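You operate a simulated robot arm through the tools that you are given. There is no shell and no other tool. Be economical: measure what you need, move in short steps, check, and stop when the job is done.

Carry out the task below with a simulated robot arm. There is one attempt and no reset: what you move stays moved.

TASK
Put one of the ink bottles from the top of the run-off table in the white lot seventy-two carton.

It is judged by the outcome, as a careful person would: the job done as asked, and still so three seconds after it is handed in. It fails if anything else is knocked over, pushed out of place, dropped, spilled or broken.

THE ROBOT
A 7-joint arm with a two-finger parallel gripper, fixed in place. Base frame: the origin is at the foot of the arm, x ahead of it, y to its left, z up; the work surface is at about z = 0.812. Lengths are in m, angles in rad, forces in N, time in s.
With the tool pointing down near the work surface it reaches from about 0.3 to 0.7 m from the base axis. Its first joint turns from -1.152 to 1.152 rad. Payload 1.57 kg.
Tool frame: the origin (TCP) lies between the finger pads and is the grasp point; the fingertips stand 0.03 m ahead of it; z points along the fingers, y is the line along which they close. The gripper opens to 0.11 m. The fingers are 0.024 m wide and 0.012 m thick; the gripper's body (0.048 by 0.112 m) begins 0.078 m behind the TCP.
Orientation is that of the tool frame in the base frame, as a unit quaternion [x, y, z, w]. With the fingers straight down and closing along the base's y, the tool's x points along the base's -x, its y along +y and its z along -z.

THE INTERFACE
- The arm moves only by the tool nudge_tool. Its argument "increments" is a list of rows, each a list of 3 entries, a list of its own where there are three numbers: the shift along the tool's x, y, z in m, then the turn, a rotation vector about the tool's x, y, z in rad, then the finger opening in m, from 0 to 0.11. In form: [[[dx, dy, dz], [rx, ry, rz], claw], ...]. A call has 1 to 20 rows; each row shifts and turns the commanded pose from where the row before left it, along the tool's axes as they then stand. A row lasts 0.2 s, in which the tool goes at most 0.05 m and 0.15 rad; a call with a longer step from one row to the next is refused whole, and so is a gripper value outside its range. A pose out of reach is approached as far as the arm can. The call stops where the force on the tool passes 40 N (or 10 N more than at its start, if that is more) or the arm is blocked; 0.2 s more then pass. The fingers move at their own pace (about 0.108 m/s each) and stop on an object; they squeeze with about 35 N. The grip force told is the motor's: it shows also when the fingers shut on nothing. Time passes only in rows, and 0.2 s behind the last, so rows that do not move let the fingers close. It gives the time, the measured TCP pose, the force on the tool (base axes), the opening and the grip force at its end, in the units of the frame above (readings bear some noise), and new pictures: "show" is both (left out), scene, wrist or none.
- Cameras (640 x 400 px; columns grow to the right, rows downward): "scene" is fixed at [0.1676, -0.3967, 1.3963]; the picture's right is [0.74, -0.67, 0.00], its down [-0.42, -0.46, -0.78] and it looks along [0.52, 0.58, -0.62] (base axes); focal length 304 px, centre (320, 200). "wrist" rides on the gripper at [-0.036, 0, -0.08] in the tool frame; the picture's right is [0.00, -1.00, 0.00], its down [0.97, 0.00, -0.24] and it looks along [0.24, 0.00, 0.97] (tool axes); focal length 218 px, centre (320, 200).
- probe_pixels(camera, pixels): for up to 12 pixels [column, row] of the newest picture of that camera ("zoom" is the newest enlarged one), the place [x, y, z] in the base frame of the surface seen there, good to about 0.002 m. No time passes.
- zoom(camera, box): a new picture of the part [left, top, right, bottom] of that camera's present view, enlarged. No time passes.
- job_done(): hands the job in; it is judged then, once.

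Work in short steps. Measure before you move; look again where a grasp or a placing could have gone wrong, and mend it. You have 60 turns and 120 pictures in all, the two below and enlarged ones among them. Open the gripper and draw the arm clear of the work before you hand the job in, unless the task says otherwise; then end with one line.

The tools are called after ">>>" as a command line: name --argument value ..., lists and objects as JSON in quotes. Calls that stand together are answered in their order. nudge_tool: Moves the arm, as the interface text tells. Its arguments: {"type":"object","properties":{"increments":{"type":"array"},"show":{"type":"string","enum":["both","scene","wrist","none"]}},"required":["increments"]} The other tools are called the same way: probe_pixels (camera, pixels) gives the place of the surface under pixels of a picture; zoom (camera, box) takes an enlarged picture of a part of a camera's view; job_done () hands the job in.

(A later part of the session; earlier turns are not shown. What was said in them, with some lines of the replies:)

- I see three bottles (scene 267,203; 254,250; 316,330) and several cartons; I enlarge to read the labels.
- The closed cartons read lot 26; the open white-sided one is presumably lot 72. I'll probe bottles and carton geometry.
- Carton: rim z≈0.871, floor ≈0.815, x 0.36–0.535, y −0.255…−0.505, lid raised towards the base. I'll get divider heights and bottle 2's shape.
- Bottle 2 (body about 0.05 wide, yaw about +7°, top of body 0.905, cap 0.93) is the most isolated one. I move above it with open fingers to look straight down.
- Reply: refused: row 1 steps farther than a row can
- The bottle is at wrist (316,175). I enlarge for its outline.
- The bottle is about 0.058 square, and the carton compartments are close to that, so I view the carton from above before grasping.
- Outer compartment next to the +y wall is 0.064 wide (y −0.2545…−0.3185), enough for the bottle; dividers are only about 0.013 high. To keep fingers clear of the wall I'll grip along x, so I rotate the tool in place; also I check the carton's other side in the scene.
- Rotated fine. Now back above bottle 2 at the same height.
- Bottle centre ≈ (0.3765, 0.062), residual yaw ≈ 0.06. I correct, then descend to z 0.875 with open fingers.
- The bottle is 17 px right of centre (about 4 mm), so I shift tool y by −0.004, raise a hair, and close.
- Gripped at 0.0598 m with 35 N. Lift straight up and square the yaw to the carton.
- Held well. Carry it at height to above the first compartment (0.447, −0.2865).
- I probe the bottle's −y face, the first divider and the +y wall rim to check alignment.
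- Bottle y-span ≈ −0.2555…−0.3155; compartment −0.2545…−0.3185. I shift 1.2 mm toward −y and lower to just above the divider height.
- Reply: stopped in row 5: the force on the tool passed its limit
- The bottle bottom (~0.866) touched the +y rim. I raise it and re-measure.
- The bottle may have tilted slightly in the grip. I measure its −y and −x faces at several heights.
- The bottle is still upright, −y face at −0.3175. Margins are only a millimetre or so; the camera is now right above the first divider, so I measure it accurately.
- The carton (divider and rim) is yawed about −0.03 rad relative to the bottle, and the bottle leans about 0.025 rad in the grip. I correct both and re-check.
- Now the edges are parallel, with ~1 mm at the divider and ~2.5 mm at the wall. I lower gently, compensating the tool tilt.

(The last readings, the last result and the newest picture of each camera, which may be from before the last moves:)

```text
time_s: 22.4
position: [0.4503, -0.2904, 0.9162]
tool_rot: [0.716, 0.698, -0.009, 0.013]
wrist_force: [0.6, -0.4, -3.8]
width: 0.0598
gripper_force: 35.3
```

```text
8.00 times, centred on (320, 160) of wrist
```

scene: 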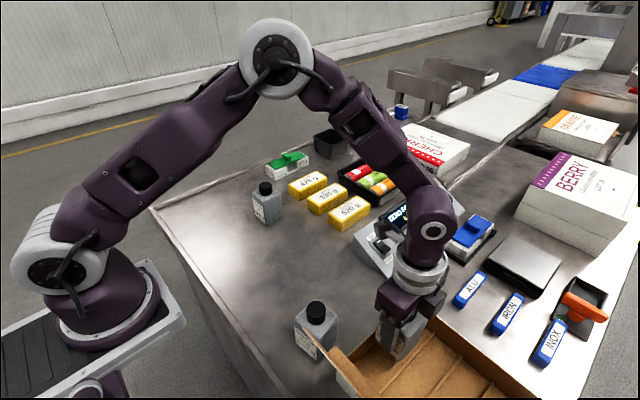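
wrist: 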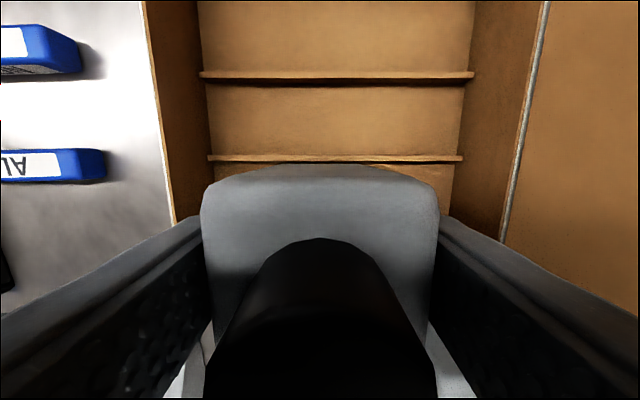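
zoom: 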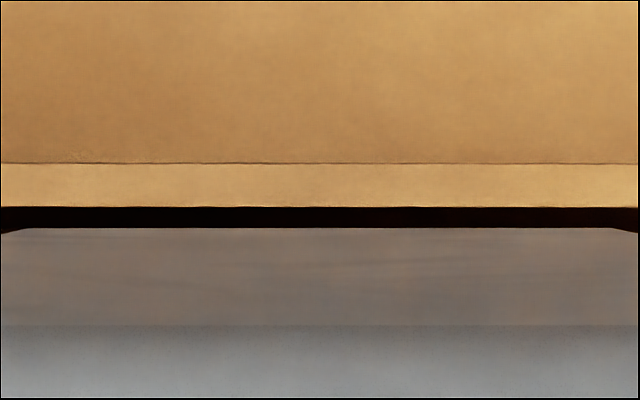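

Past the rim without contact. Continue down slowly toward the floor.

>>> nudge_tool --increments '[[[0.0003, 0, 0.008], [0, 0, 0], 0.04], [[0.0003, 0, 0.008], [0, 0, 0], 0.04], [[0.0002, 0, 0.005], [0, 0, 0], 0.04], [[0.0002, 0, 0.005], [0, 0, 0], 0.04], [[0, 0, 0], [0, 0, 0], 0.04]]'

>>> zoom --camera "wrist" --box '[280, 135, 360, 185]'

```text
time_s: 23.6
position: [0.4515, -0.2895, 0.8909]
tool_rot: [0.717, 0.697, -0.009, 0.012]
wrist_force: [0.2, 0.1, -3.1]
width: 0.0597
gripper_force: 35.3
```

scene: 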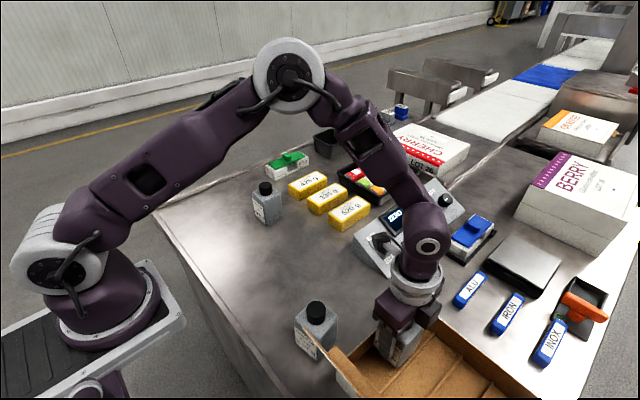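
wrist: 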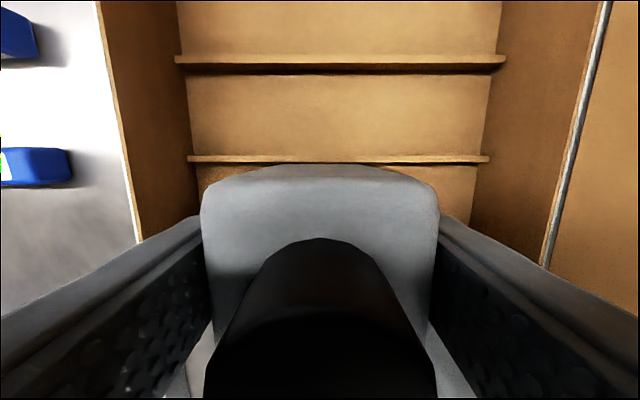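

```text
8.00 times, centred on (320, 160) of wrist
```

zoom: 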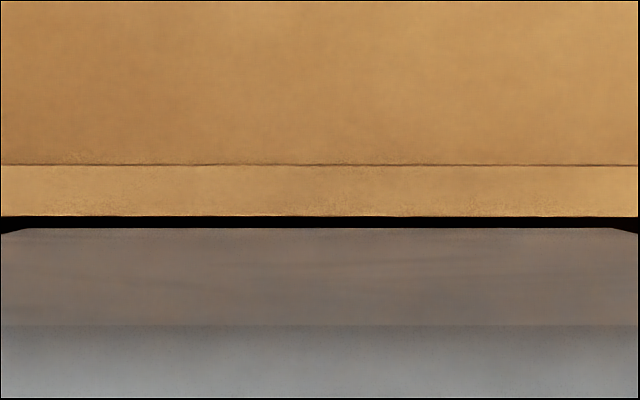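

Bottom ≈0.829, still a clear dark gap to the divider and no force. The last ~1 cm in small steps.

>>> nudge_tool --increments '[[[0.0001, 0, 0.003], [0, 0, 0], 0.04], [[0.0001, 0, 0.003], [0, 0, 0], 0.04], [[0.0001, 0, 0.003], [0, 0, 0], 0.04], [[0.0001, 0, 0.002], [0, 0, 0], 0.04], [[0, 0, 0], [0, 0, 0], 0.04]]'

>>> zoom --camera "wrist" --box '[280, 135, 360, 185]'

>>> zoom --camera "scene" --box '[340, 290, 460, 390]'

```text
time_s: 24.8
position: [0.4493, -0.289, 0.8785]
tool_rot: [0.717, 0.697, -0.009, 0.012]
wrist_force: [0.2, -0.4, -2.8]
width: 0.0596
gripper_force: 34.7
```

scene: 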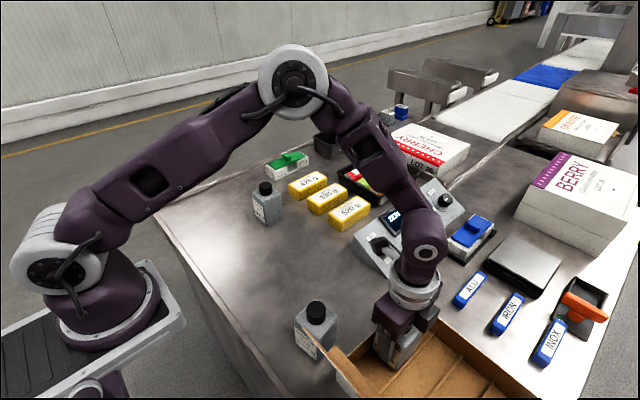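
wrist: 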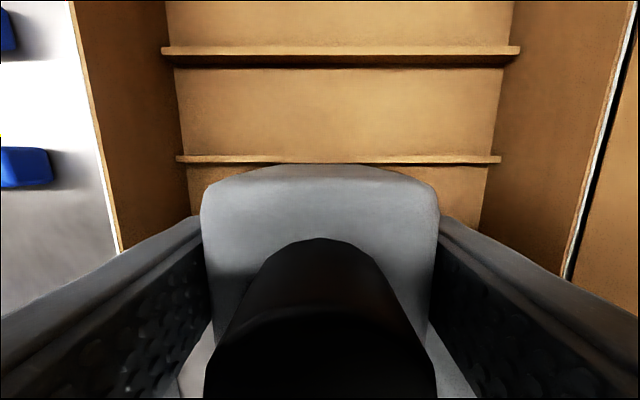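

```text
8.00 times, centred on (320, 160) of wrist
```

zoom: 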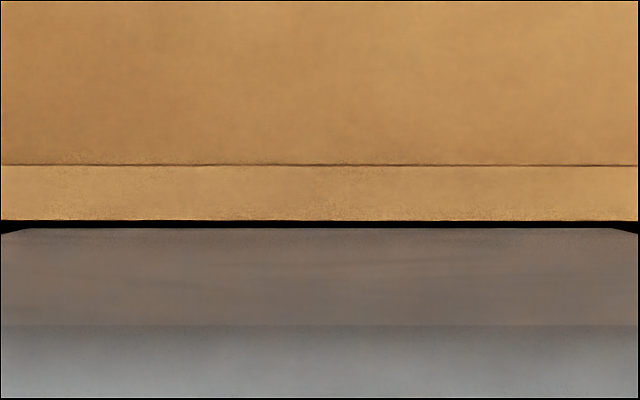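

```text
4.00 times, centred on (400, 340) of scene
```

zoom: 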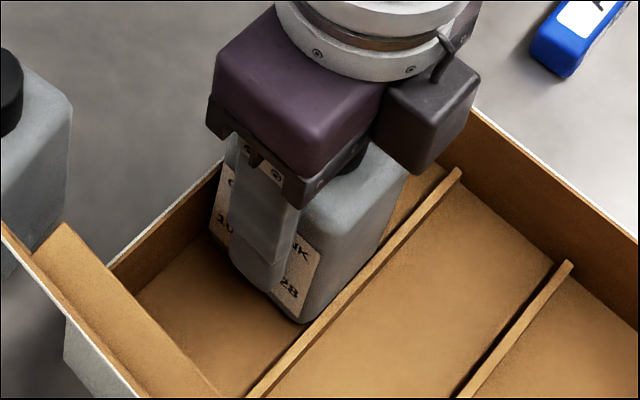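

Inside the compartment, still hanging (force −2.8). Continue by millimetres until the floor takes it.

>>> nudge_tool --increments '[[[0, 0, 0.0012], [0, 0, 0], 0.04], [[0, 0, 0.0012], [0, 0, 0], 0.04], [[0, 0, 0], [0, 0, 0], 0.04]]' --show "none"

```text
time_s: 25.6
position: [0.4482, -0.2894, 0.8779]
tool_rot: [0.717, 0.697, -0.009, 0.012]
wrist_force: [-0.2, -0.3, -3.1]
width: 0.0599
gripper_force: 34.8
```

>>> nudge_tool --increments '[[[0, 0, 0.0012], [0, 0, 0], 0.04], [[0, 0, 0.0012], [0, 0, 0], 0.04], [[0, 0, 0], [0, 0, 0], 0.04]]' --show "none"

```text
time_s: 26.4
position: [0.4504, -0.29, 0.8748]
tool_rot: [0.716, 0.698, -0.009, 0.014]
wrist_force: [-0.3, 2.7, 12.5]
width: 0.0596
gripper_force: 35.4
```

Floor contact (12 N up). I release slowly to 0.08 and look.

>>> nudge_tool --increments '[[[0, 0, -0.001], [0, 0, 0], 0.058], [[0, 0, 0], [0, 0, 0], 0.061], [[0, 0, 0], [0, 0, 0], 0.065], [[0, 0, 0], [0, 0, 0], 0.08], [[0, 0, 0], [0, 0, 0], 0.08]]'

```text
time_s: 27.6
position: [0.451, -0.2892, 0.8775]
tool_rot: [0.716, 0.698, -0.009, 0.011]
wrist_force: [-0.2, -0.8, -0.1]
width: 0.0799
gripper_force: 0.0
```

scene: 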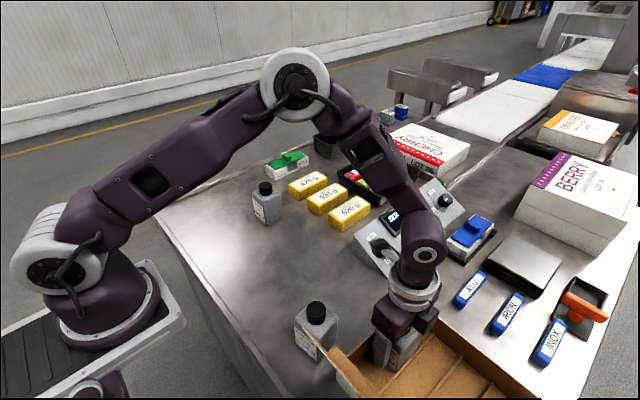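
wrist: 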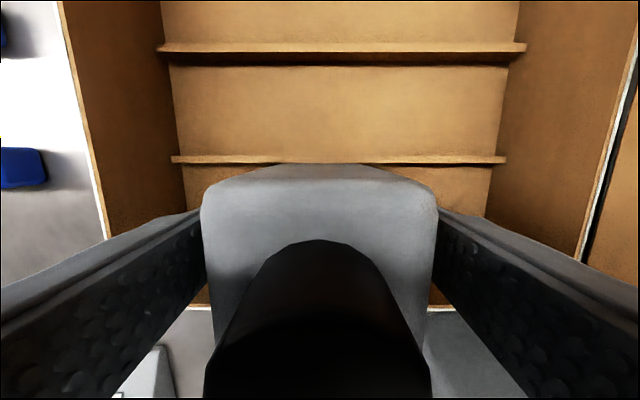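

Released, bottle standing. Retreat straight up.

>>> nudge_tool --increments '[[[-0.0003, 0, -0.01], [0, 0, 0], 0.08], [[-0.0006, 0, -0.02], [0, 0, 0], 0.08], [[-0.001, 0, -0.035], [0, 0, 0], 0.08], [[-0.001, 0, -0.035], [0, 0, 0], 0.08], [[-0.001, 0, -0.04], [0, 0, 0], 0.08], [[-0.001, 0, -0.04], [0, 0, 0], 0.08], [[-0.001, 0, -0.04], [0, 0, 0], 0.08], [[0.02, 0.03, -0.02], [0, 0, 0], 0.08], [[0.04, 0.02, 0], [0, 0, 0], 0.08], [[0.045, 0, 0], [0, 0, 0], 0.08], [[0.045, 0, 0], [0, 0, 0], 0.08], [[0, 0, 0], [0, 0, 0], 0.08]]'

>>> zoom --camera "scene" --box '[290, 270, 450, 400]'

```text
time_s: 30.2
position: [0.5035, -0.1409, 1.111]
tool_rot: [0.717, 0.697, -0.009, 0.012]
wrist_force: [0.5, 0.2, -0.3]
width: 0.0801
gripper_force: 0.1
```

scene: 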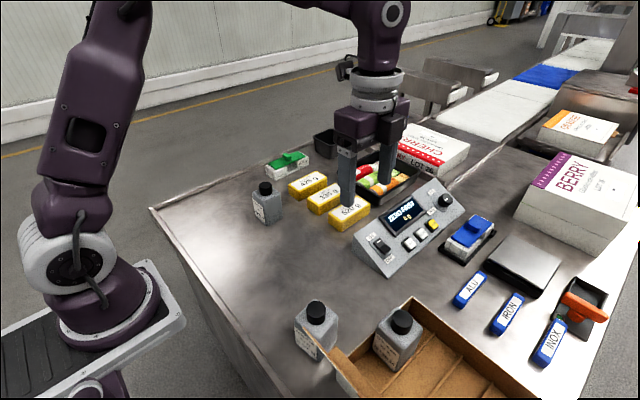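
wrist: 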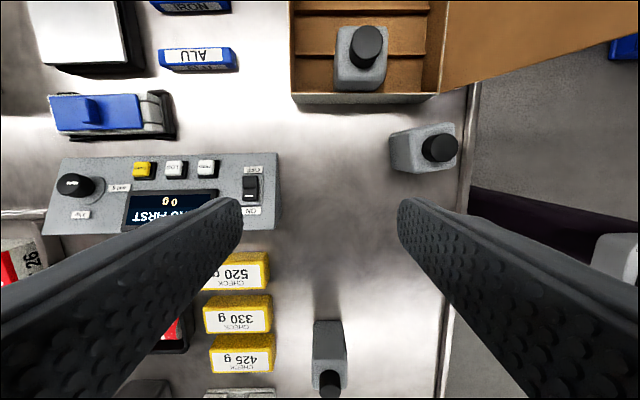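

```text
3.08 times, centred on (370, 335) of scene
```

zoom: 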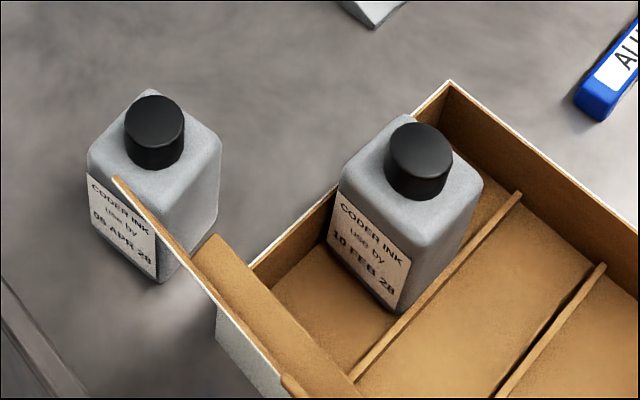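

The bottle stands upright in the first compartment of the open white carton. Nothing else has moved, and the gripper is open and clear, so I hand it in.

>>> job_done

```text
The job is handed in.
```

One ink bottle (use by 10 FEB 28) now stands upright in the open white carton. I never saw a "lot 72" label and took it to be that carton because the other three read lot 26; on the way in the bottle touched the carton's rim once, with no visible shift.
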